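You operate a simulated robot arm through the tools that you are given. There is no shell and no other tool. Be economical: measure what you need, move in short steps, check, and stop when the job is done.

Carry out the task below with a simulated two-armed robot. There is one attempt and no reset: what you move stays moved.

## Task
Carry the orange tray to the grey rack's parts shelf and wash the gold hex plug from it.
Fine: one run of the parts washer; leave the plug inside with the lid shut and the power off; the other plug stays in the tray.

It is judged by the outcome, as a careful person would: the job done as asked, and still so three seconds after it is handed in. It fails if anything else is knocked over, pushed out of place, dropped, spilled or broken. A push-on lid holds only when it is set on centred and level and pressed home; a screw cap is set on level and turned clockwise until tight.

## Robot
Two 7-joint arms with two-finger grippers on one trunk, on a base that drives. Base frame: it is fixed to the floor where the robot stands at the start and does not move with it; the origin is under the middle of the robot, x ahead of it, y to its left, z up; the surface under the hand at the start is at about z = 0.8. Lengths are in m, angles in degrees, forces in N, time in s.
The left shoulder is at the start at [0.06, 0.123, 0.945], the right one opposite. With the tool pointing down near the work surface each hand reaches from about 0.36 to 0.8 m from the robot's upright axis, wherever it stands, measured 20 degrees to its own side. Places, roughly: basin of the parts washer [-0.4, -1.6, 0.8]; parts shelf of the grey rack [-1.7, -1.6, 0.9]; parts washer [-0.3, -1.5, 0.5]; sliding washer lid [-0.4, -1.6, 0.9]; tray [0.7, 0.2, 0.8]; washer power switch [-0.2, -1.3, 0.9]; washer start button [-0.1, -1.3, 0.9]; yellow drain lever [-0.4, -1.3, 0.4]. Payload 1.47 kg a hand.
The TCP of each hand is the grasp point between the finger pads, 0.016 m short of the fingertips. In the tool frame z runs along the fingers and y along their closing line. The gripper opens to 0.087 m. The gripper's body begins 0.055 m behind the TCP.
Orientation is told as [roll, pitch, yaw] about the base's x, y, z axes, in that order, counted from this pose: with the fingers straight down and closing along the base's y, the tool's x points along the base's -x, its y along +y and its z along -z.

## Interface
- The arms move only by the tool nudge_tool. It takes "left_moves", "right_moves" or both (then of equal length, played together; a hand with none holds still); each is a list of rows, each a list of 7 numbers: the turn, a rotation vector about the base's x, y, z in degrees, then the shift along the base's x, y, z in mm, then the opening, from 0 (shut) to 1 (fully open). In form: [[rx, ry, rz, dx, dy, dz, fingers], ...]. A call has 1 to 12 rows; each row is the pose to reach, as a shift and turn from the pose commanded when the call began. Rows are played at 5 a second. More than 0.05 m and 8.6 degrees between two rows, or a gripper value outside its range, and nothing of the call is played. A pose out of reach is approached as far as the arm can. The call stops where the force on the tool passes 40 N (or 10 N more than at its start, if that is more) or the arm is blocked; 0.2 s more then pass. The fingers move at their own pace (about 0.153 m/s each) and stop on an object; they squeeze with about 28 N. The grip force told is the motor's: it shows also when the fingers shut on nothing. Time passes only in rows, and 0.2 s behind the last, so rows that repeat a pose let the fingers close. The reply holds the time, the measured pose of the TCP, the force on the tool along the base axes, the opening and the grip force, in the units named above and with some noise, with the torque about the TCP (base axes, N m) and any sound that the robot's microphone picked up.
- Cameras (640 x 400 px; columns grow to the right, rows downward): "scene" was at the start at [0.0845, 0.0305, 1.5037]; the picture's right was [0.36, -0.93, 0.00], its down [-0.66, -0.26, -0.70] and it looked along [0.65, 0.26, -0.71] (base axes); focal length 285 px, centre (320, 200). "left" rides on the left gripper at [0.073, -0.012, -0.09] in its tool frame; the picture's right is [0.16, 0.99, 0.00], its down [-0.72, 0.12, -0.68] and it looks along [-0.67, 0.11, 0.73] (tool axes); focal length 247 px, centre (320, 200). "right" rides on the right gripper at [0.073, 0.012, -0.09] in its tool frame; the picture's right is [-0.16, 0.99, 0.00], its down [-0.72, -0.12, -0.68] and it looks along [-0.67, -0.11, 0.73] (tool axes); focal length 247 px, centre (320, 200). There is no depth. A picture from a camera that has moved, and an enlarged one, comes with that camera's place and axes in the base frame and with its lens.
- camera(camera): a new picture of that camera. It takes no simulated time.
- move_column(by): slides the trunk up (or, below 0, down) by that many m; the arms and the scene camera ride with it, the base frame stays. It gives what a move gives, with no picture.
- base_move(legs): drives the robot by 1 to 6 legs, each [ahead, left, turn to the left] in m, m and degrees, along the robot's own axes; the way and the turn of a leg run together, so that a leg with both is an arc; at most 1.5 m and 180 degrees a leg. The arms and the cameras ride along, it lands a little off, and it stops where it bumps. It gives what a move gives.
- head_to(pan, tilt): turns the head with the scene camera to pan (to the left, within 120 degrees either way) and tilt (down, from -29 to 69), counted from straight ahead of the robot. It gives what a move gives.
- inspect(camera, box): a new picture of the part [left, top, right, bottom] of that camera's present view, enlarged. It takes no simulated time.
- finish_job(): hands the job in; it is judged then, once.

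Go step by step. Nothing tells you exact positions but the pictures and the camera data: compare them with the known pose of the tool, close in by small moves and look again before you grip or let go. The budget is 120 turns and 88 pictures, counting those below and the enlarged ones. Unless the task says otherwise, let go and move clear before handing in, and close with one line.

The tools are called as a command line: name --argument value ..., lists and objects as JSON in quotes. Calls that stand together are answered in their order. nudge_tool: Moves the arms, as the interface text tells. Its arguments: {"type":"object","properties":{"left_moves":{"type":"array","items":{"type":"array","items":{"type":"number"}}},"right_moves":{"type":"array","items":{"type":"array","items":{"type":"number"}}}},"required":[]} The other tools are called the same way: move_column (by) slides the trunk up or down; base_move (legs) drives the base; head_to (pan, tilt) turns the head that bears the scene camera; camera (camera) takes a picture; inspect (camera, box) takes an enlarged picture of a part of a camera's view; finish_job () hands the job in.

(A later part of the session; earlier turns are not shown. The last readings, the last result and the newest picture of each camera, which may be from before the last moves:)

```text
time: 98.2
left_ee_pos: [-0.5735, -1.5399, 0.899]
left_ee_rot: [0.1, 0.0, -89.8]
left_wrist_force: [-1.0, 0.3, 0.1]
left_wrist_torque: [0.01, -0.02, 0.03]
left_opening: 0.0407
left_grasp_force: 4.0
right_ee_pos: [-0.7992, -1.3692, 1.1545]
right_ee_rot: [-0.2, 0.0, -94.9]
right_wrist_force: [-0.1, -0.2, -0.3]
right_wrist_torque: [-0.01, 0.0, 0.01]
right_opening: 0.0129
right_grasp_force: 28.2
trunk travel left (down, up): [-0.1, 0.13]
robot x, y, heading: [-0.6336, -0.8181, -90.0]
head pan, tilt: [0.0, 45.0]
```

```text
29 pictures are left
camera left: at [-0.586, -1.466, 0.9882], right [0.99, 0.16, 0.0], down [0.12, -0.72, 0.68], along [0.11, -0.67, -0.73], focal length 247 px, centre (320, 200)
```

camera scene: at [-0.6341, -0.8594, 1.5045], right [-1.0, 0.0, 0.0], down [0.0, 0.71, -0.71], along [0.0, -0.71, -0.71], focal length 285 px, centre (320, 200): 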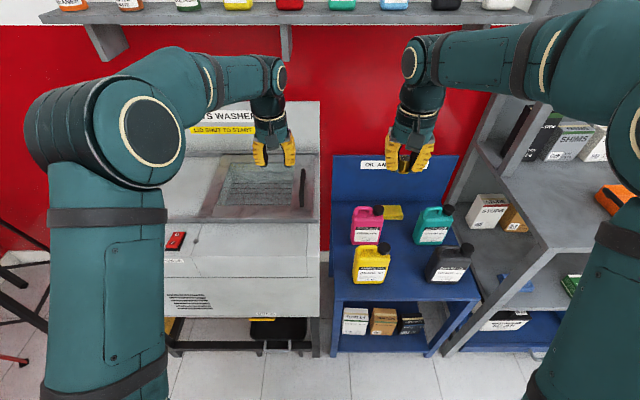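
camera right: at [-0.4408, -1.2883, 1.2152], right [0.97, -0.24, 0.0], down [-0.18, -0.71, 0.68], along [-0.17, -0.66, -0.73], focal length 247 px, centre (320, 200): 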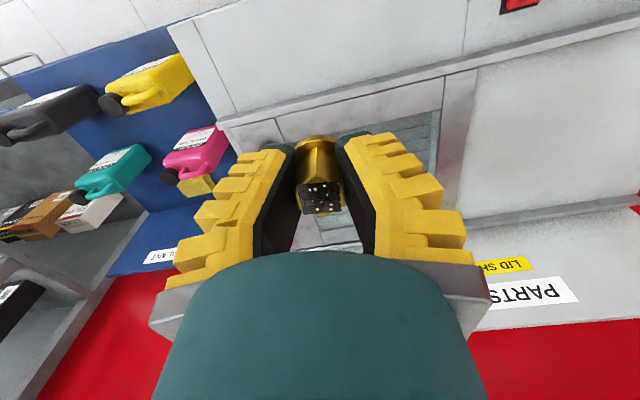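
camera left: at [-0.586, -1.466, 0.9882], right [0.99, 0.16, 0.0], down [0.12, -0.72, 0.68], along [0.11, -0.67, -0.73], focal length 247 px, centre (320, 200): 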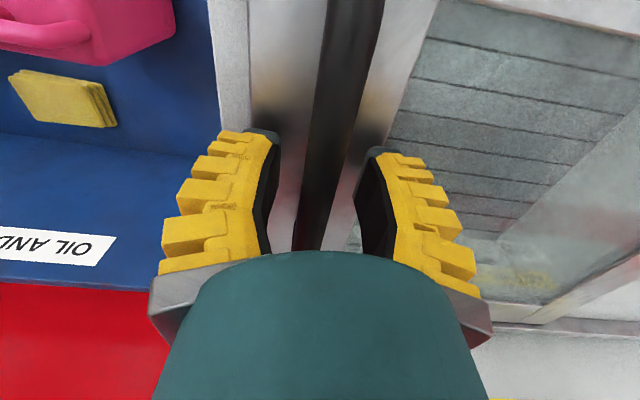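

The bar is between the fingers. I close loosely and slide the lid left.

nudge_tool --left_moves '[[0, 0, 0, 0, 0, 0, 0.15], [0, 0, 0, 0, 0, 0, 0.1], [0, 0, 0, 15, 0, 0, 0.1], [0, 0, 0, 35, 0, 0, 0.1], [0, 0, 0, 60, 0, 0, 0.1], [0, 0, 0, 85, 0, 0, 0.1], [0, 0, 0, 110, 0, 0, 0.1], [0, 0, 0, 135, 0, 0, 0.1], [0, 0, 0, 160, 0, 0, 0.1], [0, 0, 0, 160, 0, 0, 0.1]]'

camera --camera "scene"

inspect --camera "right" --box '[200, 80, 440, 280]'

```text
time: 100.4
left_ee_pos: [-0.4138, -1.5396, 0.8991]
left_ee_rot: [0.1, 0.0, -89.7]
left_wrist_force: [0.0, -0.6, -0.2]
left_wrist_torque: [0.01, -0.02, -0.02]
left_opening: 0.0159
left_grasp_force: 4.7
right_ee_pos: [-0.8, -1.3691, 1.1543]
right_ee_rot: [-0.1, 0.0, -94.9]
right_wrist_force: [0.1, -0.5, -1.2]
right_wrist_torque: [-0.03, -0.03, 0.02]
right_opening: 0.0126
right_grasp_force: 28.1
trunk travel left (down, up): [-0.1, 0.13]
robot x, y, heading: [-0.6334, -0.8204, -90.0]
head pan, tilt: [0.0, 45.0]
```

```text
28 pictures are left
camera scene: at [-0.6331, -0.9097, 1.5045], right [-1.0, 0.0, 0.0], down [0.0, 0.71, -0.71], along [0.0, -0.71, -0.71], focal length 285 px, centre (320, 200)
```

scene: 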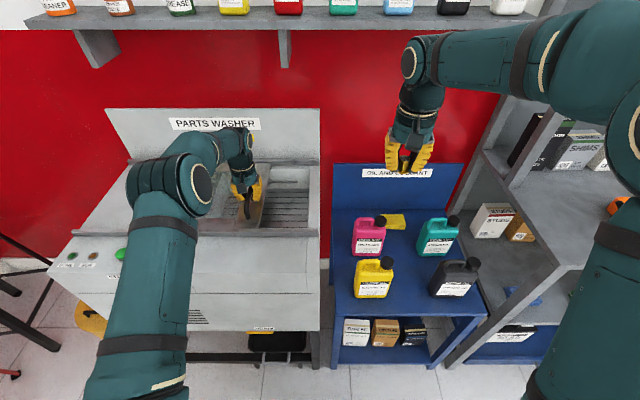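

```text
2.00 times, centred on (320, 180) of right
camera zoom: at [-0.7825, -1.2983, 1.2457], right [0.97, -0.24, 0.0], down [-0.18, -0.71, 0.68], along [-0.17, -0.66, -0.73], focal length 494 px, centre (320, 240)
```

zoom: 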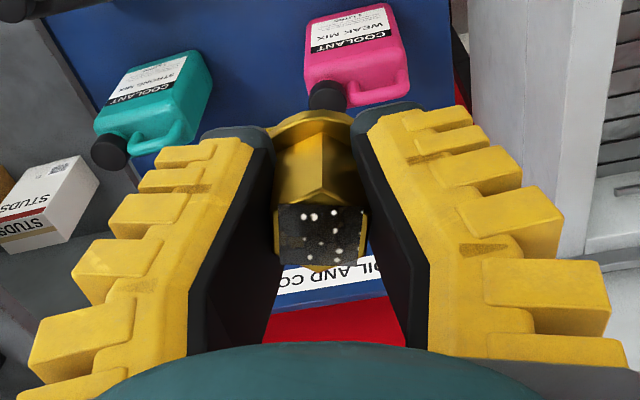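

The lid slides freely and the basin appears; the plug is still held, flange at the tips. I slide the lid on to full opening.

nudge_tool --left_moves '[[0, 0, 0, 25, 0, 0, 0.1], [0, 0, 0, 50, 0, 0, 0.1], [0, 0, 0, 75, 0, 0, 0.1], [0, 0, 0, 95, 0, 0, 0.1], [0, 0, 0, 110, 0, 0, 0.1], [0, 0, 0, 125, 0, 0, 0.1], [0, 0, 0, 140, 0, 0, 0.1]]'

inspect --camera "scene" --box '[40, 100, 340, 290]'

```text
time: 102.0
left_ee_pos: [-0.2728, -1.5392, 0.8995]
left_ee_rot: [0.1, 0.1, -89.8]
left_wrist_force: [-1.2, 0.2, -0.5]
left_wrist_torque: [0.03, 0.0, 0.01]
left_opening: 0.0162
left_grasp_force: 5.8
right_ee_pos: [-0.7993, -1.3706, 1.1542]
right_ee_rot: [-0.1, 0.1, -94.9]
right_wrist_force: [0.3, 0.2, -0.3]
right_wrist_torque: [-0.01, -0.01, 0.03]
right_opening: 0.0125
right_grasp_force: 27.8
trunk travel left (down, up): [-0.1, 0.13]
robot x, y, heading: [-0.6304, -0.8195, -90.1]
head pan, tilt: [0.0, 45.0]
```

```text
2.11 times, centred on (190, 195) of scene
camera zoom: at [-0.6324, -0.9098, 1.5045], right [-1.0, 0.0, 0.0], down [0.0, 0.71, -0.71], along [0.0, -0.71, -0.71], focal length 600 px, centre (594, 210)
```

zoom: 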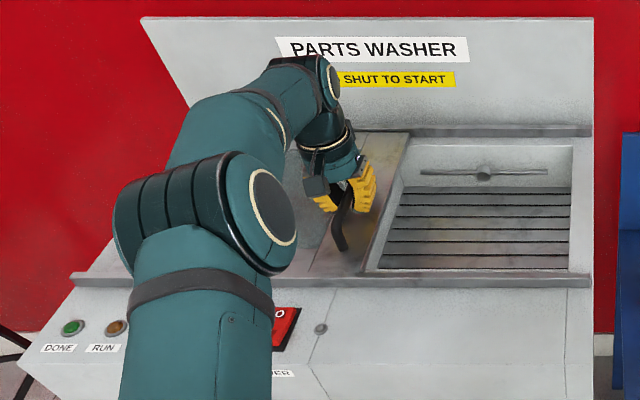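

The basin is open (x −0.33…−0.61, y −1.44…−1.70). I release the handle, raise the left hand, and shift the base left so the right hand can reach the basin.

nudge_tool --left_moves '[[0, 0, 0, -3, 0, 0, 0.4], [0, 0, 0, -3, 0, 0, 0.4], [0, 0, 0, -3, 0, 30, 0.4], [0, 0, 0, -3, 0, 70, 0.4], [0, 0, 0, -3, 0, 110, 0.4], [0, 0, 0, 0, 40, 150, 0.3], [0, 0, 0, 0, 80, 170, 0.1], [0, 0, 0, 0, 120, 180, 0], [0, 0, 0, 0, 160, 180, 0]]'

base_move --legs '[[0, 0.2, 0]]'

camera --camera "scene"

```text
refused: row 6 steps farther than a row can; nothing moved
```

```text
time: 103.3
left_ee_pos: [-0.236, -1.5428, 0.8971]
left_ee_rot: [-1.3, 0.5, -91.0]
left_wrist_force: [-10.1, 2.3, -1.6]
left_wrist_torque: [-0.13, -0.16, 0.03]
left_opening: 0.0225
left_grasp_force: 7.7
right_ee_pos: [-0.743, -1.3693, 1.1541]
right_ee_rot: [-0.1, 0.1, -95.2]
right_wrist_force: [-0.2, 0.7, -0.7]
right_wrist_torque: [-0.02, 0.01, 0.01]
right_opening: 0.0091
right_grasp_force: 28.1
trunk travel left (down, up): [-0.1, 0.13]
robot x, y, heading: [-0.5726, -0.8203, -90.4]
head pan, tilt: [0.0, 45.0]
stopped in leg 1: the force on the tool passed its limit at 50 N (the readings are from after the stop); the commanded pose is now the measured one
```

```text
25 pictures are left
camera scene: at [-0.5749, -0.9092, 1.5045], right [-1.0, 0.0, 0.0], down [0.0, 0.71, -0.71], along [0.0, -0.71, -0.71], focal length 285 px, centre (320, 200)
```

scene: 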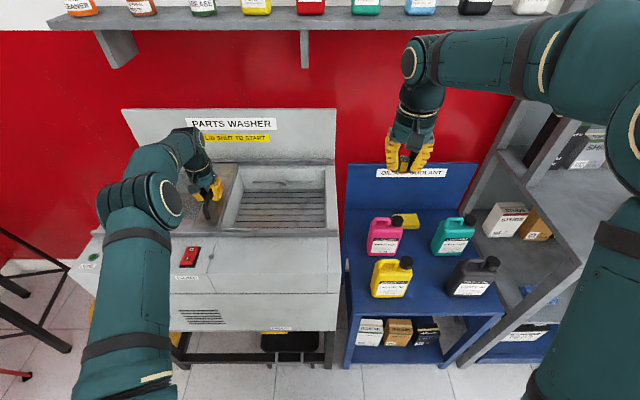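

A row was refused, so the base drove with the hand still on the handle; the lid just met its end stop. Now I open and raise the left hand properly.

nudge_tool --left_moves '[[0, 0, 0, -5, 0, 0, 0.4], [0, 0, 0, -5, 0, 0, 0.4], [0, 0, 0, -5, 0, 20, 0.4], [0, 0, 0, -5, 0, 50, 0.4], [0, 0, 0, -5, 0, 90, 0.4], [0, 0, 0, -5, 20, 120, 0.3], [0, 0, 0, -5, 50, 140, 0.1], [0, 0, 0, -5, 80, 160, 0], [0, 0, 0, -5, 110, 180, 0]]'

inspect --camera "right" --box '[200, 80, 440, 280]'

```text
time: 105.3
left_ee_pos: [-0.2353, -1.43, 1.077]
left_ee_rot: [-1.2, 0.4, -90.6]
left_wrist_force: [0.1, -0.1, 0.0]
left_wrist_torque: [0.01, -0.01, -0.01]
left_opening: 0.0002
left_grasp_force: 28.2
right_ee_pos: [-0.7427, -1.3676, 1.1564]
right_ee_rot: [-0.1, 0.0, -95.3]
right_wrist_force: [-0.6, 0.7, -0.7]
right_wrist_torque: [-0.04, -0.01, 0.01]
right_opening: 0.0091
right_grasp_force: 28.3
trunk travel left (down, up): [-0.1, 0.13]
robot x, y, heading: [-0.5729, -0.8184, -90.1]
head pan, tilt: [0.0, 45.0]
```

```text
2.00 times, centred on (320, 180) of right
camera zoom: at [-0.7253, -1.2965, 1.2461], right [0.97, -0.25, 0.0], down [-0.18, -0.71, 0.68], along [-0.17, -0.66, -0.73], focal length 494 px, centre (320, 240)
```

zoom: 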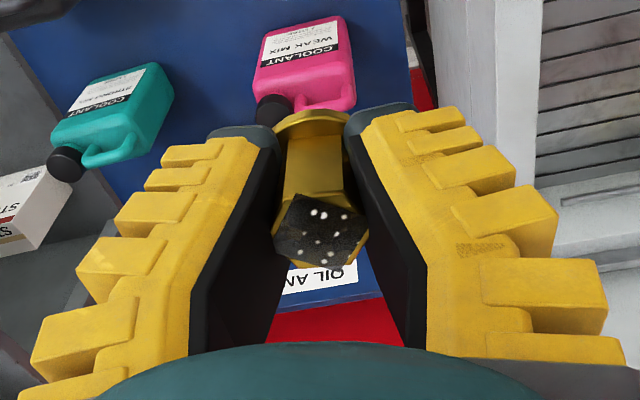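

The plug is still wedged safely above its flange. With the left hand clear, I shift the base left.

base_move --legs '[[0, 0.14, 0]]'

inspect --camera "scene" --box '[140, 100, 440, 290]'

```text
time: 107.2
left_ee_pos: [-0.0957, -1.4315, 1.0762]
left_ee_rot: [-1.2, 0.5, -90.7]
left_wrist_force: [0.3, -0.8, 0.1]
left_wrist_torque: [0.02, 0.02, 0.01]
left_opening: 0.0
left_grasp_force: 28.6
right_ee_pos: [-0.6026, -1.3694, 1.1548]
right_ee_rot: [0.0, 0.0, -95.2]
right_wrist_force: [-0.2, -0.5, -1.1]
right_wrist_torque: [-0.03, 0.02, -0.03]
right_opening: 0.0089
right_grasp_force: 27.7
trunk travel left (down, up): [-0.1, 0.13]
robot x, y, heading: [-0.429, -0.8212, -90.3]
head pan, tilt: [0.0, 45.0]
```

```text
2.11 times, centred on (290, 195) of scene
camera zoom: at [-0.4328, -0.9098, 1.5045], right [-1.0, 0.0, 0.0], down [0.0, 0.71, -0.71], along [0.0, -0.71, -0.71], focal length 600 px, centre (383, 210)
```

zoom: 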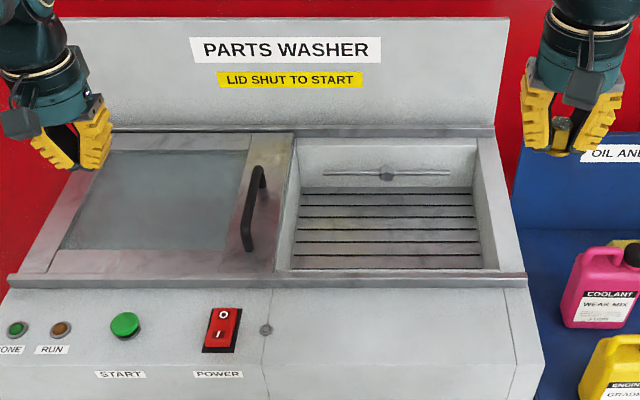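

I bring the right hand over the basin centre (≈[−0.445, −1.555]) and part-way down.

nudge_tool --right_moves '[[0, 0, 0, 20, -22, -5, 0], [0, 0, 0, 50, -56, -20, 0], [0, 0, 0, 80, -90, -40, 0], [0, 0, 0, 110, -124, -60, 0], [0, 0, 0, 140, -158, -80, 0], [0, 0, 0, 158, -186, -110, 0], [0, 0, 0, 158, -186, -150, 0], [0, 0, 0, 158, -186, -190, 0], [0, 0, 0, 158, -186, -230, 0], [0, 0, 0, 158, -186, -270, 0], [0, 0, 0, 158, -186, -290, 0], [0, 0, 0, 158, -186, -290, 0]]'

camera --camera "right"

inspect --camera "scene" --box '[140, 100, 440, 290]'

```text
time: 109.8
left_ee_pos: [-0.0956, -1.4322, 1.0758]
left_ee_rot: [-1.2, 0.5, -90.7]
left_wrist_force: [0.5, -0.4, -0.4]
left_wrist_torque: [0.02, -0.05, -0.02]
left_opening: 0.0
left_grasp_force: 28.0
right_ee_pos: [-0.4449, -1.5546, 0.8632]
right_ee_rot: [0.0, 0.0, -95.2]
right_wrist_force: [-0.1, 0.4, -0.7]
right_wrist_torque: [0.0, 0.01, -0.01]
right_opening: 0.0088
right_grasp_force: 27.6
right hand out of reach, approached as far as the arm can: row 6
trunk travel left (down, up): [-0.1, 0.13]
robot x, y, heading: [-0.4302, -0.8207, -89.9]
head pan, tilt: [0.0, 45.0]
```

```text
22 pictures are left
camera right: at [-0.4277, -1.4833, 0.9552], right [0.97, -0.25, 0.0], down [-0.18, -0.71, 0.68], along [-0.17, -0.66, -0.73], focal length 247 px, centre (320, 200)
```

right: 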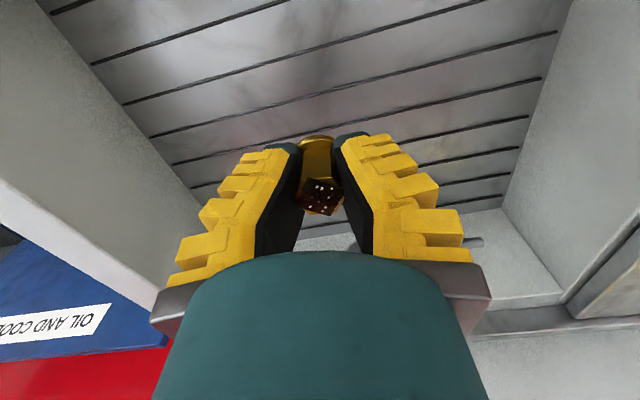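

```text
2.11 times, centred on (290, 195) of scene
camera zoom: at [-0.4333, -0.9098, 1.5045], right [-1.0, 0.0, 0.0], down [0.0, 0.71, -0.71], along [0.0, -0.71, -0.71], focal length 600 px, centre (383, 210)
```

zoom: 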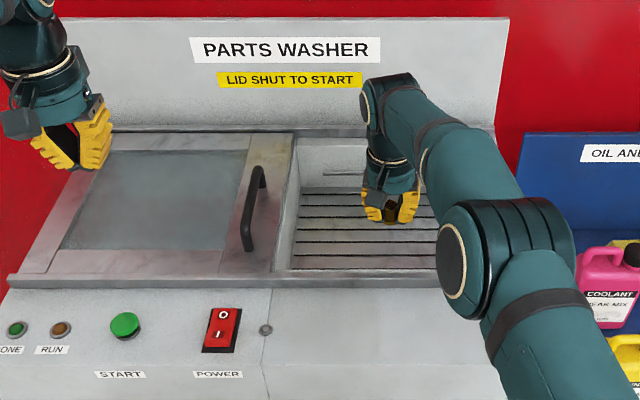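

I lower in steps toward the slatted floor.

nudge_tool --right_moves '[[0, 0, 0, 0, 0, -10, 0], [0, 0, 0, 0, 0, -20, 0], [0, 0, 0, 0, 0, -28, 0], [0, 0, 0, 0, 0, -32, 0], [0, 0, 0, 0, 0, -36, 0], [0, 0, 0, 0, 0, -36, 0]]'

camera --camera "right"

```text
time: 111.2
left_ee_pos: [-0.0964, -1.4319, 1.0765]
left_ee_rot: [-1.0, 0.5, -90.6]
left_wrist_force: [-0.9, -0.3, 0.2]
left_wrist_torque: [0.0, 0.01, 0.0]
left_opening: 0.0
left_grasp_force: 28.7
right_ee_pos: [-0.4448, -1.5549, 0.8284]
right_ee_rot: [-0.2, 0.1, -95.2]
right_wrist_force: [-0.2, 0.4, -1.0]
right_wrist_torque: [0.01, 0.01, 0.02]
right_opening: 0.0085
right_grasp_force: 27.9
trunk travel left (down, up): [-0.1, 0.13]
robot x, y, heading: [-0.4355, -0.8224, -90.2]
head pan, tilt: [0.0, 45.0]
```

```text
20 pictures are left
camera right: at [-0.4272, -1.4835, 0.9194], right [0.97, -0.25, 0.0], down [-0.18, -0.71, 0.68], along [-0.17, -0.66, -0.73], focal length 247 px, centre (320, 200)
```

right: 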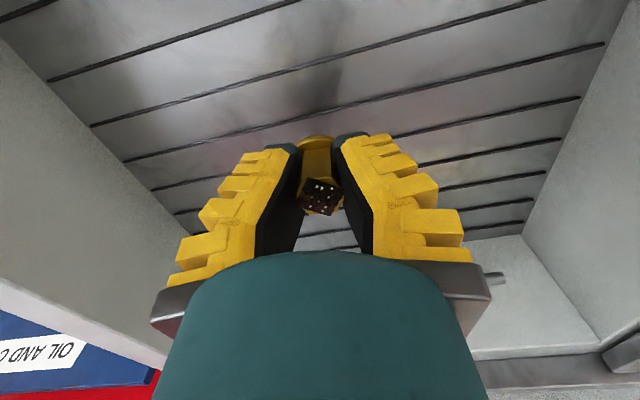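

nudge_tool --right_moves '[[0, 0, 0, 0, 0, -3, 0], [0, 0, 0, 0, 0, -6, 0], [0, 0, 0, 0, 0, -9, 0], [0, 0, 0, 0, 0, -12, 0], [0, 0, 0, 0, 0, -15, 0], [0, 0, 0, 0, 0, -18, 0], [0, 0, 0, 0, 0, -21, 0]]'

```text
time: 112.8
left_ee_pos: [-0.0962, -1.4312, 1.0757]
left_ee_rot: [-1.1, 0.5, -90.8]
left_wrist_force: [0.5, 0.0, 0.6]
left_wrist_torque: [-0.03, -0.01, -0.03]
left_opening: 0.0003
left_grasp_force: 27.9
right_ee_pos: [-0.4439, -1.5552, 0.8069]
right_ee_rot: [-0.1, 0.1, -95.2]
right_wrist_force: [-0.5, -0.6, -0.7]
right_wrist_torque: [0.0, -0.03, -0.01]
right_opening: 0.0084
right_grasp_force: 28.2
trunk travel left (down, up): [-0.1, 0.13]
robot x, y, heading: [-0.4318, -0.8218, -90.0]
head pan, tilt: [0.0, 45.0]
```

nudge_tool --right_moves '[[0, 0, 0, 0, 0, -3, 0], [0, 0, 0, 0, 0, -6, 0], [0, 0, 0, 0, 0, -9, 0], [0, 0, 0, 0, 0, -12, 0], [0, 0, 0, 0, 0, -15, 0], [0, 0, 0, 0, 0, -18, 0], [0, 0, 0, 0, 0, -18, 0]]'

camera --camera "right"

```text
time: 114.4
left_ee_pos: [-0.0954, -1.4313, 1.0758]
left_ee_rot: [-1.2, 0.5, -90.7]
left_wrist_force: [0.3, 0.4, 0.7]
left_wrist_torque: [0.0, 0.01, 0.0]
left_opening: 0.0
left_grasp_force: 27.9
right_ee_pos: [-0.4448, -1.5523, 0.7888]
right_ee_rot: [-0.1, 0.2, -95.3]
right_wrist_force: [0.5, 0.0, -0.8]
right_wrist_torque: [-0.02, 0.01, 0.01]
right_opening: 0.0082
right_grasp_force: 27.7
right hand out of reach, approached as far as the arm can: row 6
trunk travel left (down, up): [-0.1, 0.13]
robot x, y, heading: [-0.4313, -0.8204, -90.0]
head pan, tilt: [0.0, 45.0]
```

```text
19 pictures are left
camera right: at [-0.4275, -1.481, 0.8808], right [0.97, -0.25, 0.0], down [-0.18, -0.71, 0.68], along [-0.17, -0.66, -0.73], focal length 247 px, centre (320, 200)
```

right: 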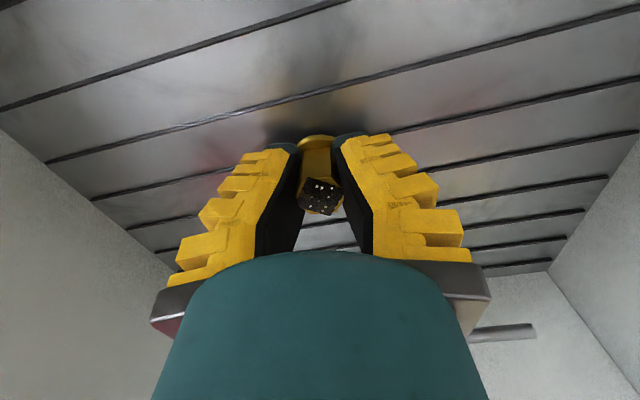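

The floor is about z≈0.76, only ~8 mm below the plug. I pull back 15 mm in y for reach and continue down.

nudge_tool --right_moves '[[0, 0, 0, 0, 15, 0, 0], [0, 0, 0, 0, 15, -2, 0], [0, 0, 0, 0, 15, -4, 0], [0, 0, 0, 0, 15, -6, 0], [0, 0, 0, 0, 15, -8, 0], [0, 0, 0, 0, 15, -10, 0], [0, 0, 0, 0, 15, -12, 0]]'

```text
time: 116.0
left_ee_pos: [-0.0969, -1.43, 1.0786]
left_ee_rot: [-1.2, 0.4, -90.8]
left_wrist_force: [0.1, 0.2, 0.4]
left_wrist_torque: [0.02, -0.02, -0.01]
left_opening: 0.0
left_grasp_force: 28.2
right_ee_pos: [-0.442, -1.547, 0.7816]
right_ee_rot: [-0.1, -0.4, -95.4]
right_wrist_force: [1.6, -9.6, 37.4]
right_wrist_torque: [0.17, -0.03, -0.02]
right_opening: 0.0092
right_grasp_force: 27.9
right hand out of reach, approached as far as the arm can: row 1, 2, 3, 4, 5, 6, 7
trunk travel left (down, up): [-0.1, 0.13]
robot x, y, heading: [-0.4309, -0.8174, -89.9]
head pan, tilt: [0.0, 45.0]
```

Contact with 37 N: the plug is on the floor. I ease up, open the fingers gently and rise.

nudge_tool --right_moves '[[0, 0, 0, 0, 0, 4, 0], [0, 0, 0, 0, 0, 4, 0.3], [0, 0, 0, 0, 0, 4, 0.6], [0, 0, 0, 0, 0, 4, 0.6], [0, 0, 0, 0, 0, 20, 0.6], [0, 0, 0, 0, 0, 50, 0.6], [0, 0, 0, 0, 0, 90, 0.6]]'

camera --camera "right"

```text
time: 117.6
left_ee_pos: [-0.0951, -1.431, 1.0766]
left_ee_rot: [-1.1, 0.4, -90.8]
left_wrist_force: [0.3, -0.1, 0.7]
left_wrist_torque: [-0.03, 0.01, -0.01]
left_opening: 0.0
left_grasp_force: 28.0
right_ee_pos: [-0.4404, -1.5568, 0.8653]
right_ee_rot: [-0.1, 0.2, -95.1]
right_wrist_force: [0.5, 1.5, -0.4]
right_wrist_torque: [-0.03, -0.01, 0.04]
right_opening: 0.0575
right_grasp_force: 3.6
right hand out of reach, approached as far as the arm can: row 5, 6, 7
trunk travel left (down, up): [-0.1, 0.13]
robot x, y, heading: [-0.4306, -0.8203, -90.2]
head pan, tilt: [0.0, 45.0]
```

```text
18 pictures are left
camera right: at [-0.4223, -1.4852, 0.956], right [0.97, -0.25, 0.0], down [-0.18, -0.71, 0.68], along [-0.17, -0.66, -0.73], focal length 247 px, centre (320, 200)
```

right: 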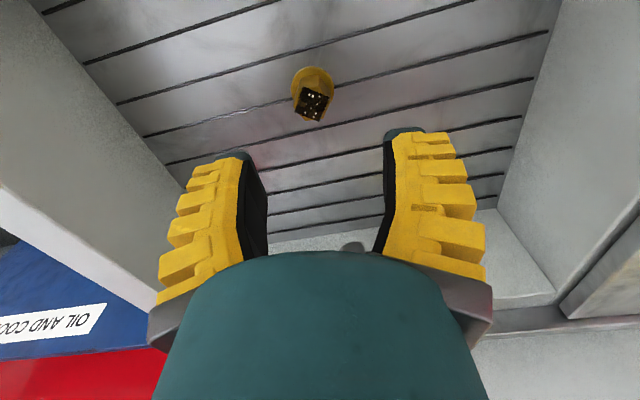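

The gold plug stands on the basin floor. I raise the right hand and move it back out of the way to the right.

nudge_tool --right_moves '[[0, 0, 0, 0, 0, 40, 0.5], [0, 0, 0, 0, 10, 85, 0.4], [0, 0, 0, 0, 20, 130, 0.2], [0, 0, 0, -10, 40, 170, 0], [0, 0, 0, -30, 70, 205, 0], [0, 0, 0, -55, 100, 230, 0], [0, 0, 0, -85, 135, 240, 0], [0, 0, 0, -115, 170, 240, 0], [0, 0, 0, -145, 205, 240, 0], [0, 0, 0, -175, 235, 240, 0], [0, 0, 0, -210, 260, 240, 0], [0, 0, 0, -240, 280, 240, 0]]'

nudge_tool --left_moves '[[0, 0, 0, -30, -20, -10, 0.3], [0, 0, 0, -65, -45, -30, 0.45], [0, 0, 0, -100, -70, -50, 0.5], [0, 0, 0, -130, -85, -70, 0.5], [0, 0, 0, -140, -90, -100, 0.5], [0, 0, 0, -140, -90, -100, 0.5]]'

camera --camera "left"

inspect --camera "scene" --box '[140, 100, 440, 290]'

```text
refused: row 5 steps farther than a row can; nothing moved
```

```text
time: 119.0
left_ee_pos: [-0.2361, -1.5218, 0.9766]
left_ee_rot: [-1.1, 0.4, -90.7]
left_wrist_force: [0.0, -0.1, -0.6]
left_wrist_torque: [0.04, 0.01, 0.01]
left_opening: 0.0493
left_grasp_force: 4.0
right_ee_pos: [-0.441, -1.5567, 0.8642]
right_ee_rot: [0.0, 0.1, -95.2]
right_wrist_force: [-0.2, 0.1, 0.3]
right_wrist_torque: [0.02, -0.01, 0.02]
right_opening: 0.0575
right_grasp_force: 3.7
trunk travel left (down, up): [-0.1, 0.13]
robot x, y, heading: [-0.4353, -0.8162, -90.3]
head pan, tilt: [0.0, 45.0]
```

```text
17 pictures are left
camera left: at [-0.2451, -1.4491, 1.0665], right [0.99, 0.15, -0.02], down [0.12, -0.73, 0.67], along [0.08, -0.67, -0.74], focal length 247 px, centre (320, 200)
```

left: 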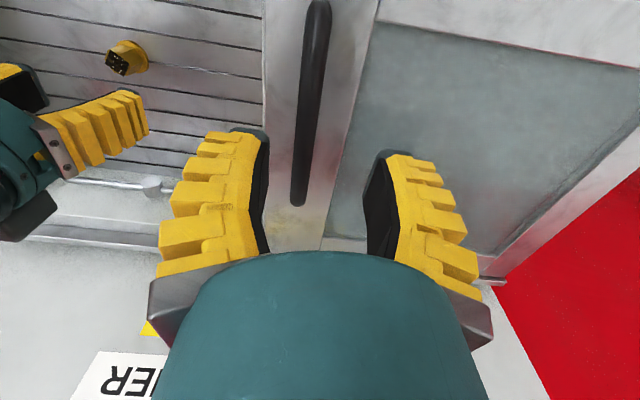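

```text
2.11 times, centred on (290, 195) of scene
camera zoom: at [-0.4334, -0.9094, 1.5045], right [-1.0, 0.0, 0.0], down [0.0, 0.71, -0.71], along [0.0, -0.71, -0.71], focal length 600 px, centre (383, 210)
```

zoom: 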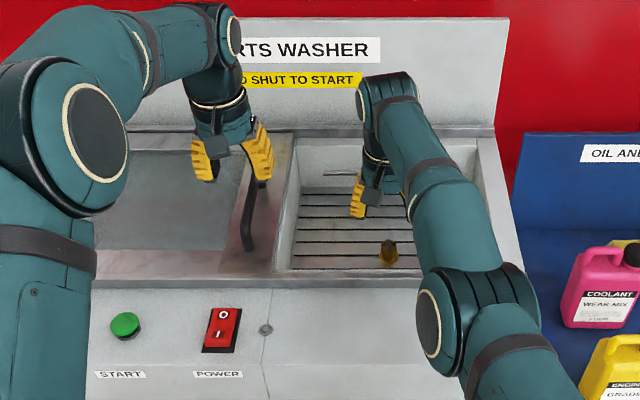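

The left hand hangs beside the handle (bar at x≈−0.249). Now I raise the right hand with smaller steps while lowering the left over the bar.

nudge_tool --right_moves '[[0, 0, 0, 0, 0, 40, 0.5], [0, 0, 0, 0, 5, 80, 0.4], [0, 0, 0, 0, 10, 120, 0.2], [0, 0, 0, -10, 25, 160, 0], [0, 0, 0, -25, 45, 195, 0], [0, 0, 0, -45, 75, 220, 0], [0, 0, 0, -70, 105, 240, 0], [0, 0, 0, -98, 140, 240, 0], [0, 0, 0, -126, 175, 240, 0], [0, 0, 0, -154, 210, 240, 0], [0, 0, 0, -184, 245, 240, 0], [0, 0, 0, -214, 280, 240, 0]]' --left_moves '[[0, 0, 0, -13, 0, 0, 0.5], [0, 0, 0, -13, 0, 0, 0.5], [0, 0, 0, -13, 0, 0, 0.5], [0, 0, 0, -13, 0, 0, 0.5], [0, 0, 0, -13, 0, -10, 0.5], [0, 0, 0, -13, 0, -20, 0.5], [0, 0, 0, -13, 0, -30, 0.5], [0, 0, 0, -13, 0, -40, 0.5], [0, 0, 0, -13, 0, -50, 0.5], [0, 0, 0, -13, 0, -60, 0.45], [0, 0, 0, -13, 0, -70, 0.4], [0, 0, 0, -13, 0, -76, 0.4]]'

camera --camera "left"

```text
time: 121.6
left_ee_pos: [-0.2504, -1.5218, 0.9007]
left_ee_rot: [-1.1, 0.4, -90.8]
left_wrist_force: [-1.0, -0.5, -0.6]
left_wrist_torque: [-0.07, -0.03, 0.0]
left_opening: 0.0407
left_grasp_force: 4.2
right_ee_pos: [-0.6854, -1.5209, 1.1773]
right_ee_rot: [0.0, 0.1, -95.2]
right_wrist_force: [-0.3, 0.4, -0.3]
right_wrist_torque: [-0.02, -0.02, 0.0]
right_opening: 0.0002
right_grasp_force: 28.1
right hand out of reach, approached as far as the arm can: row 2, 3, 4, 5, 6, 7, 8, 9, 10, 11, 12
trunk travel left (down, up): [-0.1, 0.13]
robot x, y, heading: [-0.4331, -0.8186, -90.3]
head pan, tilt: [0.0, 45.0]
```

```text
15 pictures are left
camera left: at [-0.2599, -1.4484, 0.9907], right [0.99, 0.14, -0.02], down [0.12, -0.73, 0.67], along [0.08, -0.67, -0.74], focal length 247 px, centre (320, 200)
```

left: 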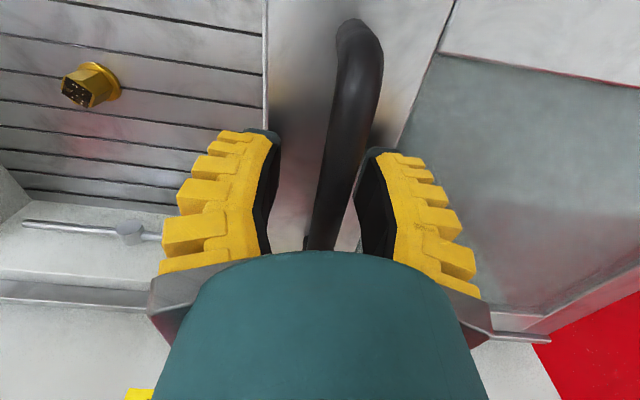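

The left hand straddles the bar. I pull the right hand further back, then close the lid.

nudge_tool --right_moves '[[0, 0, 0, -10, 40, 0, 0], [0, 0, 0, -20, 80, 0, 0], [0, 0, 0, -30, 120, 0, 0], [0, 0, 0, -40, 160, 0, 0], [0, 0, 0, -50, 200, 0, 0], [0, 0, 0, -60, 240, 0, 0]]' --left_moves '[[0, 0, 0, 0, 0, 0, 0.2], [0, 0, 0, 0, 0, 0, 0.1], [0, 0, 0, 0, 0, 0, 0.1], [0, 0, 0, 0, 0, 0, 0.1], [0, 0, 0, -20, 0, 0, 0.1], [0, 0, 0, -40, 0, 0, 0.1]]'

```text
time: 123.0
left_ee_pos: [-0.2909, -1.5216, 0.9001]
left_ee_rot: [-1.1, 0.6, -90.7]
left_wrist_force: [-0.3, 0.7, 0.2]
left_wrist_torque: [0.01, 0.0, -0.02]
left_opening: 0.0155
left_grasp_force: 5.1
right_ee_pos: [-0.7709, -1.4796, 1.2331]
right_ee_rot: [-0.1, 0.0, -95.2]
right_wrist_force: [0.4, -0.3, -0.3]
right_wrist_torque: [0.04, -0.02, -0.01]
right_opening: 0.0002
right_grasp_force: 27.7
right hand out of reach, approached as far as the arm can: row 1, 2, 3, 4, 5, 6
trunk travel left (down, up): [-0.1, 0.13]
robot x, y, heading: [-0.4314, -0.8199, -90.1]
head pan, tilt: [0.0, 45.0]
```

nudge_tool --right_moves '[[0, 0, 0, 0, 40, -20, 0], [0, 0, 0, 0, 80, -40, 0], [0, 0, 0, 0, 120, -60, 0], [0, 0, 0, 0, 160, -80, 0], [0, 0, 0, 0, 200, -100, 0], [0, 0, 0, 0, 200, -100, 0]]' --left_moves '[[0, 0, 0, -20, 0, 0, 0.1], [0, 0, 0, -45, 0, 0, 0.1], [0, 0, 0, -70, 0, 0, 0.1], [0, 0, 0, -95, 0, 0, 0.1], [0, 0, 0, -120, 0, 0, 0.1], [0, 0, 0, -120, 0, 0, 0.1]]'

```text
time: 124.4
left_ee_pos: [-0.4086, -1.5209, 0.9003]
left_ee_rot: [-1.1, 0.5, -90.8]
left_wrist_force: [-0.5, 0.5, 0.4]
left_wrist_torque: [0.03, -0.02, -0.01]
left_opening: 0.0156
left_grasp_force: 5.4
right_ee_pos: [-0.8271, -1.4764, 1.206]
right_ee_rot: [-0.1, 0.1, -95.1]
right_wrist_force: [0.2, 0.0, -0.4]
right_wrist_torque: [-0.02, -0.02, 0.01]
right_opening: 0.0002
right_grasp_force: 28.4
right hand out of reach, approached as far as the arm can: row 1, 2, 3, 4, 5, 6
trunk travel left (down, up): [-0.1, 0.13]
robot x, y, heading: [-0.4321, -0.8173, -90.1]
head pan, tilt: [0.0, 45.0]
```

The lid is closing smoothly; I continue toward its shut position.

nudge_tool --left_moves '[[0, 0, 0, -25, 0, 0, 0.1], [0, 0, 0, -50, 0, 0, 0.1], [0, 0, 0, -75, 0, 0, 0.1], [0, 0, 0, -100, 0, 0, 0.1], [0, 0, 0, -125, 0, 0, 0.1], [0, 0, 0, -145, 0, 0, 0.1], [0, 0, 0, -158, 0, 0, 0.1], [0, 0, 0, -166, 0, 0, 0.1], [0, 0, 0, -170, 0, 0, 0.1]]'

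inspect --camera "scene" --box '[140, 100, 440, 290]'

```text
time: 126.4
left_ee_pos: [-0.5685, -1.5082, 0.9]
left_ee_rot: [-1.2, 0.5, -90.6]
left_wrist_force: [1.2, 0.1, -1.1]
left_wrist_torque: [0.01, 0.0, 0.0]
left_opening: 0.0163
left_grasp_force: 5.5
left hand out of reach, approached as far as the arm can: row 6, 7, 8, 9
right_ee_pos: [-0.827, -1.4753, 1.2061]
right_ee_rot: [-0.1, 0.2, -95.2]
right_wrist_force: [-0.3, -0.5, 0.4]
right_wrist_torque: [0.02, 0.0, 0.03]
right_opening: 0.0
right_grasp_force: 27.7
trunk travel left (down, up): [-0.1, 0.13]
robot x, y, heading: [-0.4324, -0.8208, -90.0]
head pan, tilt: [0.0, 45.0]
```

```text
2.11 times, centred on (290, 195) of scene
camera zoom: at [-0.4332, -0.9097, 1.5045], right [-1.0, 0.0, 0.0], down [0.0, 0.71, -0.71], along [0.0, -0.71, -0.71], focal length 600 px, centre (383, 210)
```

zoom: 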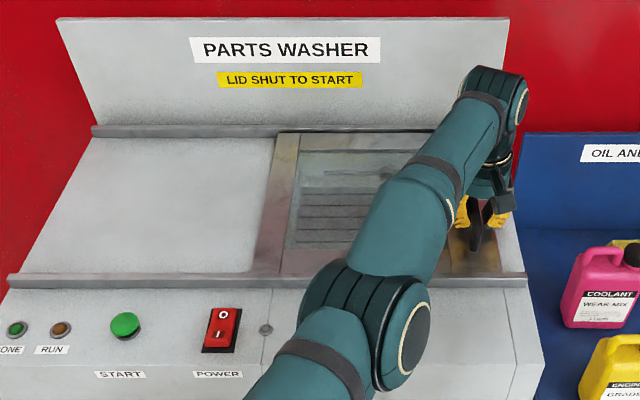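

Nearly shut; I press a few mm further until resistance, backing y 15 mm to stay in reach.

nudge_tool --left_moves '[[0, 0, 0, 0, 15, 0, 0.1], [0, 0, 0, 0, 25, 0, 0.1], [0, 0, 0, -4, 25, 0, 0.1], [0, 0, 0, -8, 25, 0, 0.1], [0, 0, 0, -12, 25, 0, 0.1], [0, 0, 0, -16, 25, 0, 0.1]]'

```text
time: 127.8
left_ee_pos: [-0.5863, -1.4958, 0.8989]
left_ee_rot: [-1.0, 0.6, -90.6]
left_wrist_force: [12.1, -3.2, -4.5]
left_wrist_torque: [0.02, 0.23, 0.01]
left_opening: 0.0229
left_grasp_force: 9.5
left hand out of reach, approached as far as the arm can: row 1, 2, 3, 4, 5, 6
right_ee_pos: [-0.8245, -1.4761, 1.2067]
right_ee_rot: [-0.1, 0.1, -95.2]
right_wrist_force: [0.1, -0.4, -0.1]
right_wrist_torque: [0.04, 0.01, 0.01]
right_opening: 0.0
right_grasp_force: 28.0
trunk travel left (down, up): [-0.1, 0.13]
robot x, y, heading: [-0.4305, -0.8197, -90.3]
head pan, tilt: [0.0, 45.0]
```

12 N resistance: the lid is against its shut stop. I release, raise the left hand and inspect the panel.

nudge_tool --left_moves '[[0, 0, 0, 14, 0, 0, 0.3], [0, 0, 0, 14, 0, 0, 0.4], [0, 0, 0, 14, 0, 10, 0.4], [0, 0, 0, 14, 0, 45, 0.4], [0, 0, 0, 14, 0, 85, 0.3], [0, 0, 0, 30, 20, 110, 0.1], [0, 0, 0, 65, 45, 120, 0], [0, 0, 0, 100, 70, 120, 0], [0, 0, 0, 135, 95, 120, 0], [0, 0, 0, 170, 120, 120, 0], [0, 0, 0, 205, 145, 120, 0], [0, 0, 0, 240, 165, 120, 0]]'

inspect --camera "scene" --box '[130, 150, 400, 320]'

camera --camera "left"

```text
time: 130.4
left_ee_pos: [-0.3952, -1.5478, 1.0602]
left_ee_rot: [-1.1, 0.7, -90.8]
left_wrist_force: [0.7, -0.7, -0.4]
left_wrist_torque: [-0.03, 0.02, -0.02]
left_opening: 0.0
left_grasp_force: 27.6
left hand out of reach, approached as far as the arm can: row 1, 2, 3, 4, 6, 7, 8, 9, 10, 11, 12
right_ee_pos: [-0.8246, -1.4764, 1.2073]
right_ee_rot: [-0.2, 0.1, -95.2]
right_wrist_force: [1.4, -0.1, 0.7]
right_wrist_torque: [-0.03, 0.02, -0.02]
right_opening: 0.0002
right_grasp_force: 27.4
trunk travel left (down, up): [-0.1, 0.13]
robot x, y, heading: [-0.4322, -0.8178, -90.1]
head pan, tilt: [0.0, 45.0]
```

```text
2.35 times, centred on (265, 235) of scene
camera zoom: at [-0.4311, -0.9103, 1.5044], right [-1.0, 0.0, 0.0], down [0.0, 0.71, -0.71], along [0.0, -0.71, -0.71], focal length 670 px, centre (449, 118)
```

zoom: 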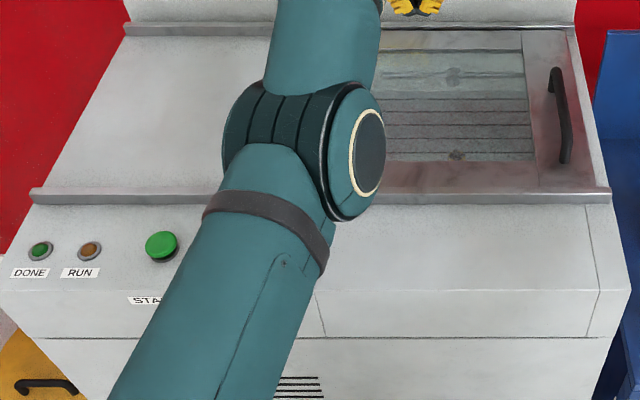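

```text
12 pictures are left
camera left: at [-0.4041, -1.4756, 1.1505], right [0.99, 0.15, -0.02], down [0.12, -0.73, 0.67], along [0.08, -0.66, -0.74], focal length 247 px, centre (320, 200)
```

left: 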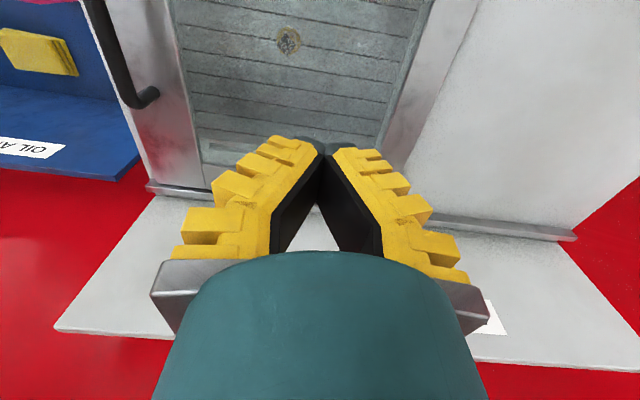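

The lid looks shut and the plug shows through the glass. The commanded left pose had run past reach, so I bring it back toward me in steps.

nudge_tool --left_moves '[[0, 0, 0, 20, 40, 0, 0], [0, 0, 0, 40, 80, 0, 0], [0, 0, 0, 60, 120, 0, 0], [0, 0, 0, 80, 160, 0, 0], [0, 0, 0, 100, 200, 0, 0], [0, 0, 0, 100, 200, 0, 0]]'

```text
time: 131.8
left_ee_pos: [-0.3161, -1.547, 1.1099]
left_ee_rot: [-1.1, 0.6, -90.9]
left_wrist_force: [0.4, -0.4, 0.3]
left_wrist_torque: [0.0, 0.01, 0.0]
left_opening: 0.0
left_grasp_force: 27.5
left hand out of reach, approached as far as the arm can: row 1, 2, 3, 4, 5, 6
right_ee_pos: [-0.8262, -1.4757, 1.2066]
right_ee_rot: [-0.1, 0.0, -95.2]
right_wrist_force: [0.1, 0.3, -0.4]
right_wrist_torque: [0.0, 0.02, -0.03]
right_opening: 0.0
right_grasp_force: 28.1
trunk travel left (down, up): [-0.1, 0.13]
robot x, y, heading: [-0.4297, -0.8203, -90.0]
head pan, tilt: [0.0, 45.0]
```

The arms' solver seems stuck with commands far from the measured poses. I'll walk both commanded poses back to near the measured ones along known reachable spots.

nudge_tool --left_moves '[[0, 0, 0, 1, -31, -2, 0], [0, 0, 0, 3, -62, -3, 0], [0, 0, 0, 4, -92, -5, 0], [0, 0, 0, 5, -123, -7, 0], [0, 0, 0, 7, -154, -8, 0], [0, 0, 0, 8, -185, -10, 0], [0, 0, 0, 9, -215, -12, 0], [0, 0, 0, 11, -246, -13, 0], [0, 0, 0, 12, -277, -15, 0], [0, 0, 0, 13, -308, -17, 0], [0, 0, 0, 15, -338, -18, 0], [0, 0, 0, 16, -369, -20, 0]]' --right_moves '[[0, 0, 0, -8, -47, 14, 0], [0, 0, 0, -15, -94, 28, 0], [0, 0, 0, -23, -141, 42, 0], [0, 0, 0, -31, -188, 56, 0], [0, 0, 0, -38, -235, 70, 0], [0, 0, 0, -46, -282, 84, 0], [0, 0, 0, -54, -329, 98, 0], [0, 0, 0, -61, -376, 112, 0], [0, 0, 0, -69, -423, 126, 0], [0, 0, 0, -77, -470, 140, 0], [0, 0, 0, -84, -517, 154, 0], [0, 0, 0, -92, -564, 168, 0]]'

```text
time: 134.4
left_ee_pos: [-0.296, -1.5624, 1.0698]
left_ee_rot: [-1.0, 0.5, -90.8]
left_wrist_force: [-0.2, -0.2, 0.6]
left_wrist_torque: [-0.02, 0.0, 0.0]
left_opening: 0.0001
left_grasp_force: 28.2
left hand out of reach, approached as far as the arm can: row 1, 2, 3, 4, 5, 6, 7, 8, 9, 10, 11, 12
right_ee_pos: [-0.8111, -1.4958, 1.1826]
right_ee_rot: [-0.1, -0.1, -95.1]
right_wrist_force: [0.1, 0.9, 0.0]
right_wrist_torque: [-0.02, 0.02, 0.02]
right_opening: 0.0
right_grasp_force: 27.9
right hand out of reach, approached as far as the arm can: row 1, 2, 3, 4, 5, 6, 7, 8, 9, 10, 11, 12
trunk travel left (down, up): [-0.1, 0.13]
robot x, y, heading: [-0.4305, -0.819, -90.3]
head pan, tilt: [0.0, 45.0]
```

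Both arms seem stuck at full stretch. A small base move resets the commanded poses to the measured ones; backing 0.12 m is also clear of everything.

base_move --legs '[[-0.12, 0, 0]]'

nudge_tool --left_moves '[[0, 0, 0, 10, 10, -5, 0], [0, 0, 0, 20, 20, -10, 0], [0, 0, 0, 30, 30, -15, 0], [0, 0, 0, 30, 40, -20, 0]]' --right_moves '[[0, 0, 0, 0, 10, -5, 0], [0, 0, 0, 0, 20, -10, 0], [0, 0, 0, 0, 30, -15, 0], [0, 0, 0, 0, 40, -20, 0]]'

```text
time: 135.7
left_ee_pos: [-0.2963, -1.4417, 1.0718]
left_ee_rot: [-1.1, 0.4, -90.8]
left_wrist_force: [0.8, 0.3, 0.3]
left_wrist_torque: [-0.02, -0.01, -0.01]
left_opening: 0.0
left_grasp_force: 28.2
right_ee_pos: [-0.8113, -1.3729, 1.1849]
right_ee_rot: [-0.1, 0.0, -95.4]
right_wrist_force: [0.5, 0.6, 0.7]
right_wrist_torque: [-0.05, -0.02, -0.02]
right_opening: 0.0
right_grasp_force: 27.9
trunk travel left (down, up): [-0.1, 0.13]
robot x, y, heading: [-0.4311, -0.6987, -89.8]
head pan, tilt: [0.0, 45.0]
```

```text
time: 136.7
left_ee_pos: [-0.2655, -1.4016, 1.0515]
left_ee_rot: [-1.2, 0.5, -90.8]
left_wrist_force: [0.0, 0.4, 0.0]
left_wrist_torque: [-0.02, 0.02, -0.03]
left_opening: 0.0
left_grasp_force: 27.8
right_ee_pos: [-0.8116, -1.3338, 1.1655]
right_ee_rot: [-0.1, -0.1, -95.3]
right_wrist_force: [-0.3, 0.1, -0.1]
right_wrist_torque: [0.02, 0.01, 0.0]
right_opening: 0.0001
right_grasp_force: 27.9
right hand out of reach, approached as far as the arm can: row 1
trunk travel left (down, up): [-0.1, 0.13]
robot x, y, heading: [-0.4347, -0.6982, -90.0]
head pan, tilt: [0.0, 45.0]
```

Both arms respond again. I bring the left closed fingertips above the power switch and retract the right a bit more.

nudge_tool --left_moves '[[0, 0, 0, 10, 20, 0, 0], [0, 0, 0, 20, 42, -20, 0], [0, 0, 0, 30, 64, -40, 0], [0, 0, 0, 30, 85, -60, 0], [0, 0, 0, 30, 85, -80, 0], [0, 0, 0, 30, 85, -80, 0]]' --right_moves '[[0, 0, 0, 10, 20, -5, 0], [0, 0, 0, 20, 40, -10, 0], [0, 0, 0, 30, 60, -15, 0], [0, 0, 0, 40, 80, -20, 0], [0, 0, 0, 50, 100, -20, 0], [0, 0, 0, 50, 110, -20, 0]]'

camera --camera "left"

inspect --camera "scene" --box '[170, 150, 330, 250]'

```text
time: 138.1
left_ee_pos: [-0.2356, -1.3158, 0.9711]
left_ee_rot: [-1.1, 0.3, -90.7]
left_wrist_force: [-0.7, 0.8, 0.0]
left_wrist_torque: [0.0, 0.0, 0.0]
left_opening: 0.0
left_grasp_force: 28.5
right_ee_pos: [-0.7619, -1.2245, 1.1443]
right_ee_rot: [-0.1, 0.0, -95.3]
right_wrist_force: [0.8, 0.7, -1.0]
right_wrist_torque: [0.04, 0.0, 0.01]
right_opening: 0.0
right_grasp_force: 27.7
trunk travel left (down, up): [-0.1, 0.13]
robot x, y, heading: [-0.4315, -0.6997, -90.2]
head pan, tilt: [0.0, 45.0]
```

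```text
11 pictures are left
camera left: at [-0.2444, -1.2437, 1.0612], right [0.99, 0.14, -0.02], down [0.12, -0.73, 0.67], along [0.08, -0.67, -0.74], focal length 247 px, centre (320, 200)
```

left: 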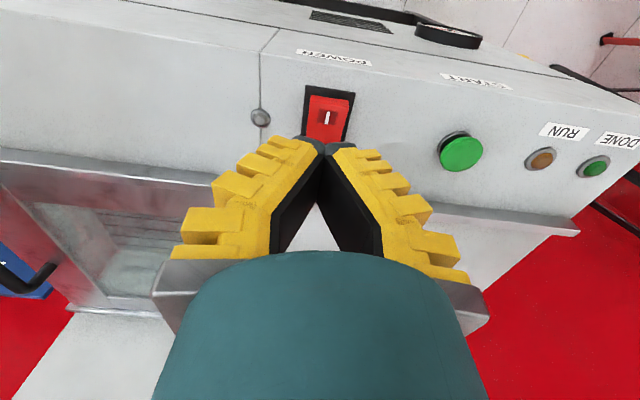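

```text
4.00 times, centred on (250, 200) of scene
camera zoom: at [-0.4334, -0.7891, 1.5045], right [-1.0, 0.0, 0.0], down [0.0, 0.71, -0.71], along [0.0, -0.71, -0.71], focal length 1139 px, centre (600, 200)
```

zoom: 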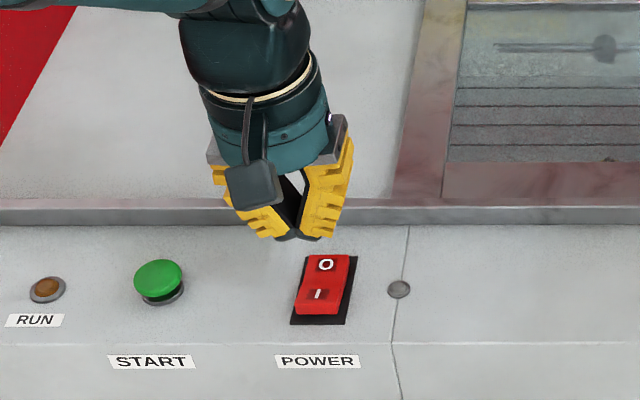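

The rocker's "I" side (near me, y≈−1.325) is raised, so power is off. I press the "I" side down with the closed fingertips.

nudge_tool --left_moves '[[0, 0, 0, 7, 6, -20, 0], [0, 0, 0, 7, 6, -50, 0], [0, 0, 0, 7, 6, -70, 0], [0, 0, 0, 7, 6, -76, 0], [0, 0, 0, 7, 6, -80, 0], [0, 0, 0, 7, 6, -84, 0], [0, 0, 0, 7, 6, -87, 0], [0, 0, 0, 7, 6, -90, 0], [0, 0, 0, 7, 6, -93, 0]]'

```text
time: 140.1
left_ee_pos: [-0.2281, -1.3114, 0.8831]
left_ee_rot: [-1.1, -0.1, -90.8]
left_wrist_force: [4.5, 2.7, 39.6]
left_wrist_torque: [-0.36, -0.25, -0.16]
left_opening: 0.006
left_grasp_force: 28.5
right_ee_pos: [-0.7621, -1.2221, 1.1454]
right_ee_rot: [-0.1, -0.1, -95.2]
right_wrist_force: [-0.1, -0.5, -0.7]
right_wrist_torque: [0.02, -0.02, 0.01]
right_opening: 0.0001
right_grasp_force: 27.7
trunk travel left (down, up): [-0.1, 0.13]
robot x, y, heading: [-0.4321, -0.6973, -90.2]
head pan, tilt: [0.0, 45.0]
```

It met 40 N without a reported sound. I raise and look at the switch.

nudge_tool --left_moves '[[0, 0, 0, 0, 0, 20, 0], [0, 0, 0, 0, 0, 60, 0], [0, 0, 0, 0, -10, 85, 0], [0, 0, 0, 0, -10, 85, 0]]'

inspect --camera "scene" --box '[170, 160, 330, 260]'

```text
time: 141.1
left_ee_pos: [-0.2298, -1.3202, 0.9627]
left_ee_rot: [-1.2, 0.5, -90.8]
left_wrist_force: [0.1, -0.2, -0.4]
left_wrist_torque: [0.03, -0.02, 0.0]
left_opening: 0.0001
left_grasp_force: 28.3
right_ee_pos: [-0.7618, -1.2253, 1.1449]
right_ee_rot: [0.0, -0.1, -95.3]
right_wrist_force: [0.5, -0.1, -0.5]
right_wrist_torque: [-0.01, -0.03, -0.03]
right_opening: 0.0001
right_grasp_force: 27.7
trunk travel left (down, up): [-0.1, 0.13]
robot x, y, heading: [-0.4325, -0.701, -90.0]
head pan, tilt: [0.0, 45.0]
```

```text
4.00 times, centred on (250, 210) of scene
camera zoom: at [-0.4331, -0.7893, 1.5045], right [-1.0, 0.0, 0.0], down [0.0, 0.71, -0.71], along [0.0, -0.71, -0.71], focal length 1139 px, centre (600, 160)
```

zoom: 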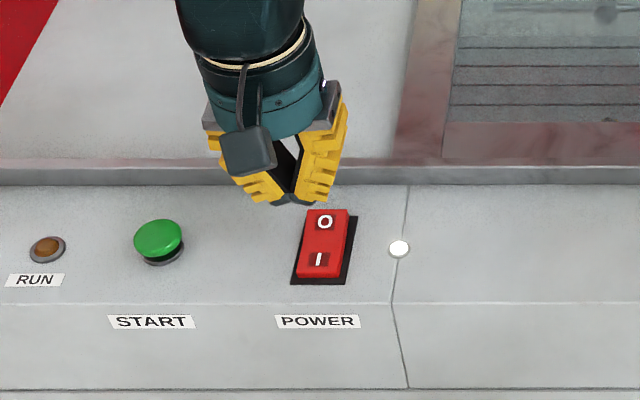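

The white lamp lit and the rocker flipped: power is on. Now I press the START button once at about (−0.118, −1.332).

nudge_tool --left_moves '[[0, 0, 0, 30, -4, 0, 0], [0, 0, 0, 70, -8, 0, 0], [0, 0, 0, 112, -12, 0, 0], [0, 0, 0, 112, -12, -30, 0], [0, 0, 0, 112, -12, -50, 0], [0, 0, 0, 112, -12, -60, 0], [0, 0, 0, 112, -12, -65, 0], [0, 0, 0, 112, -12, -69, 0], [0, 0, 0, 112, -12, -73, 0], [0, 0, 0, 112, -12, -76, 0]]'

```text
time: 143.2
left_ee_pos: [-0.1166, -1.333, 0.8873]
left_ee_rot: [-1.1, 0.4, -90.8]
left_wrist_force: [1.2, 1.3, 5.4]
left_wrist_torque: [0.03, -0.06, -0.01]
left_opening: 0.0059
left_grasp_force: 28.5
right_ee_pos: [-0.7622, -1.2248, 1.145]
right_ee_rot: [0.0, 0.0, -95.4]
right_wrist_force: [-0.5, -0.5, -0.5]
right_wrist_torque: [0.03, 0.0, -0.03]
right_opening: 0.0
right_grasp_force: 27.8
trunk travel left (down, up): [-0.1, 0.13]
robot x, y, heading: [-0.4329, -0.7017, -90.0]
head pan, tilt: [0.0, 45.0]
heard: click
```

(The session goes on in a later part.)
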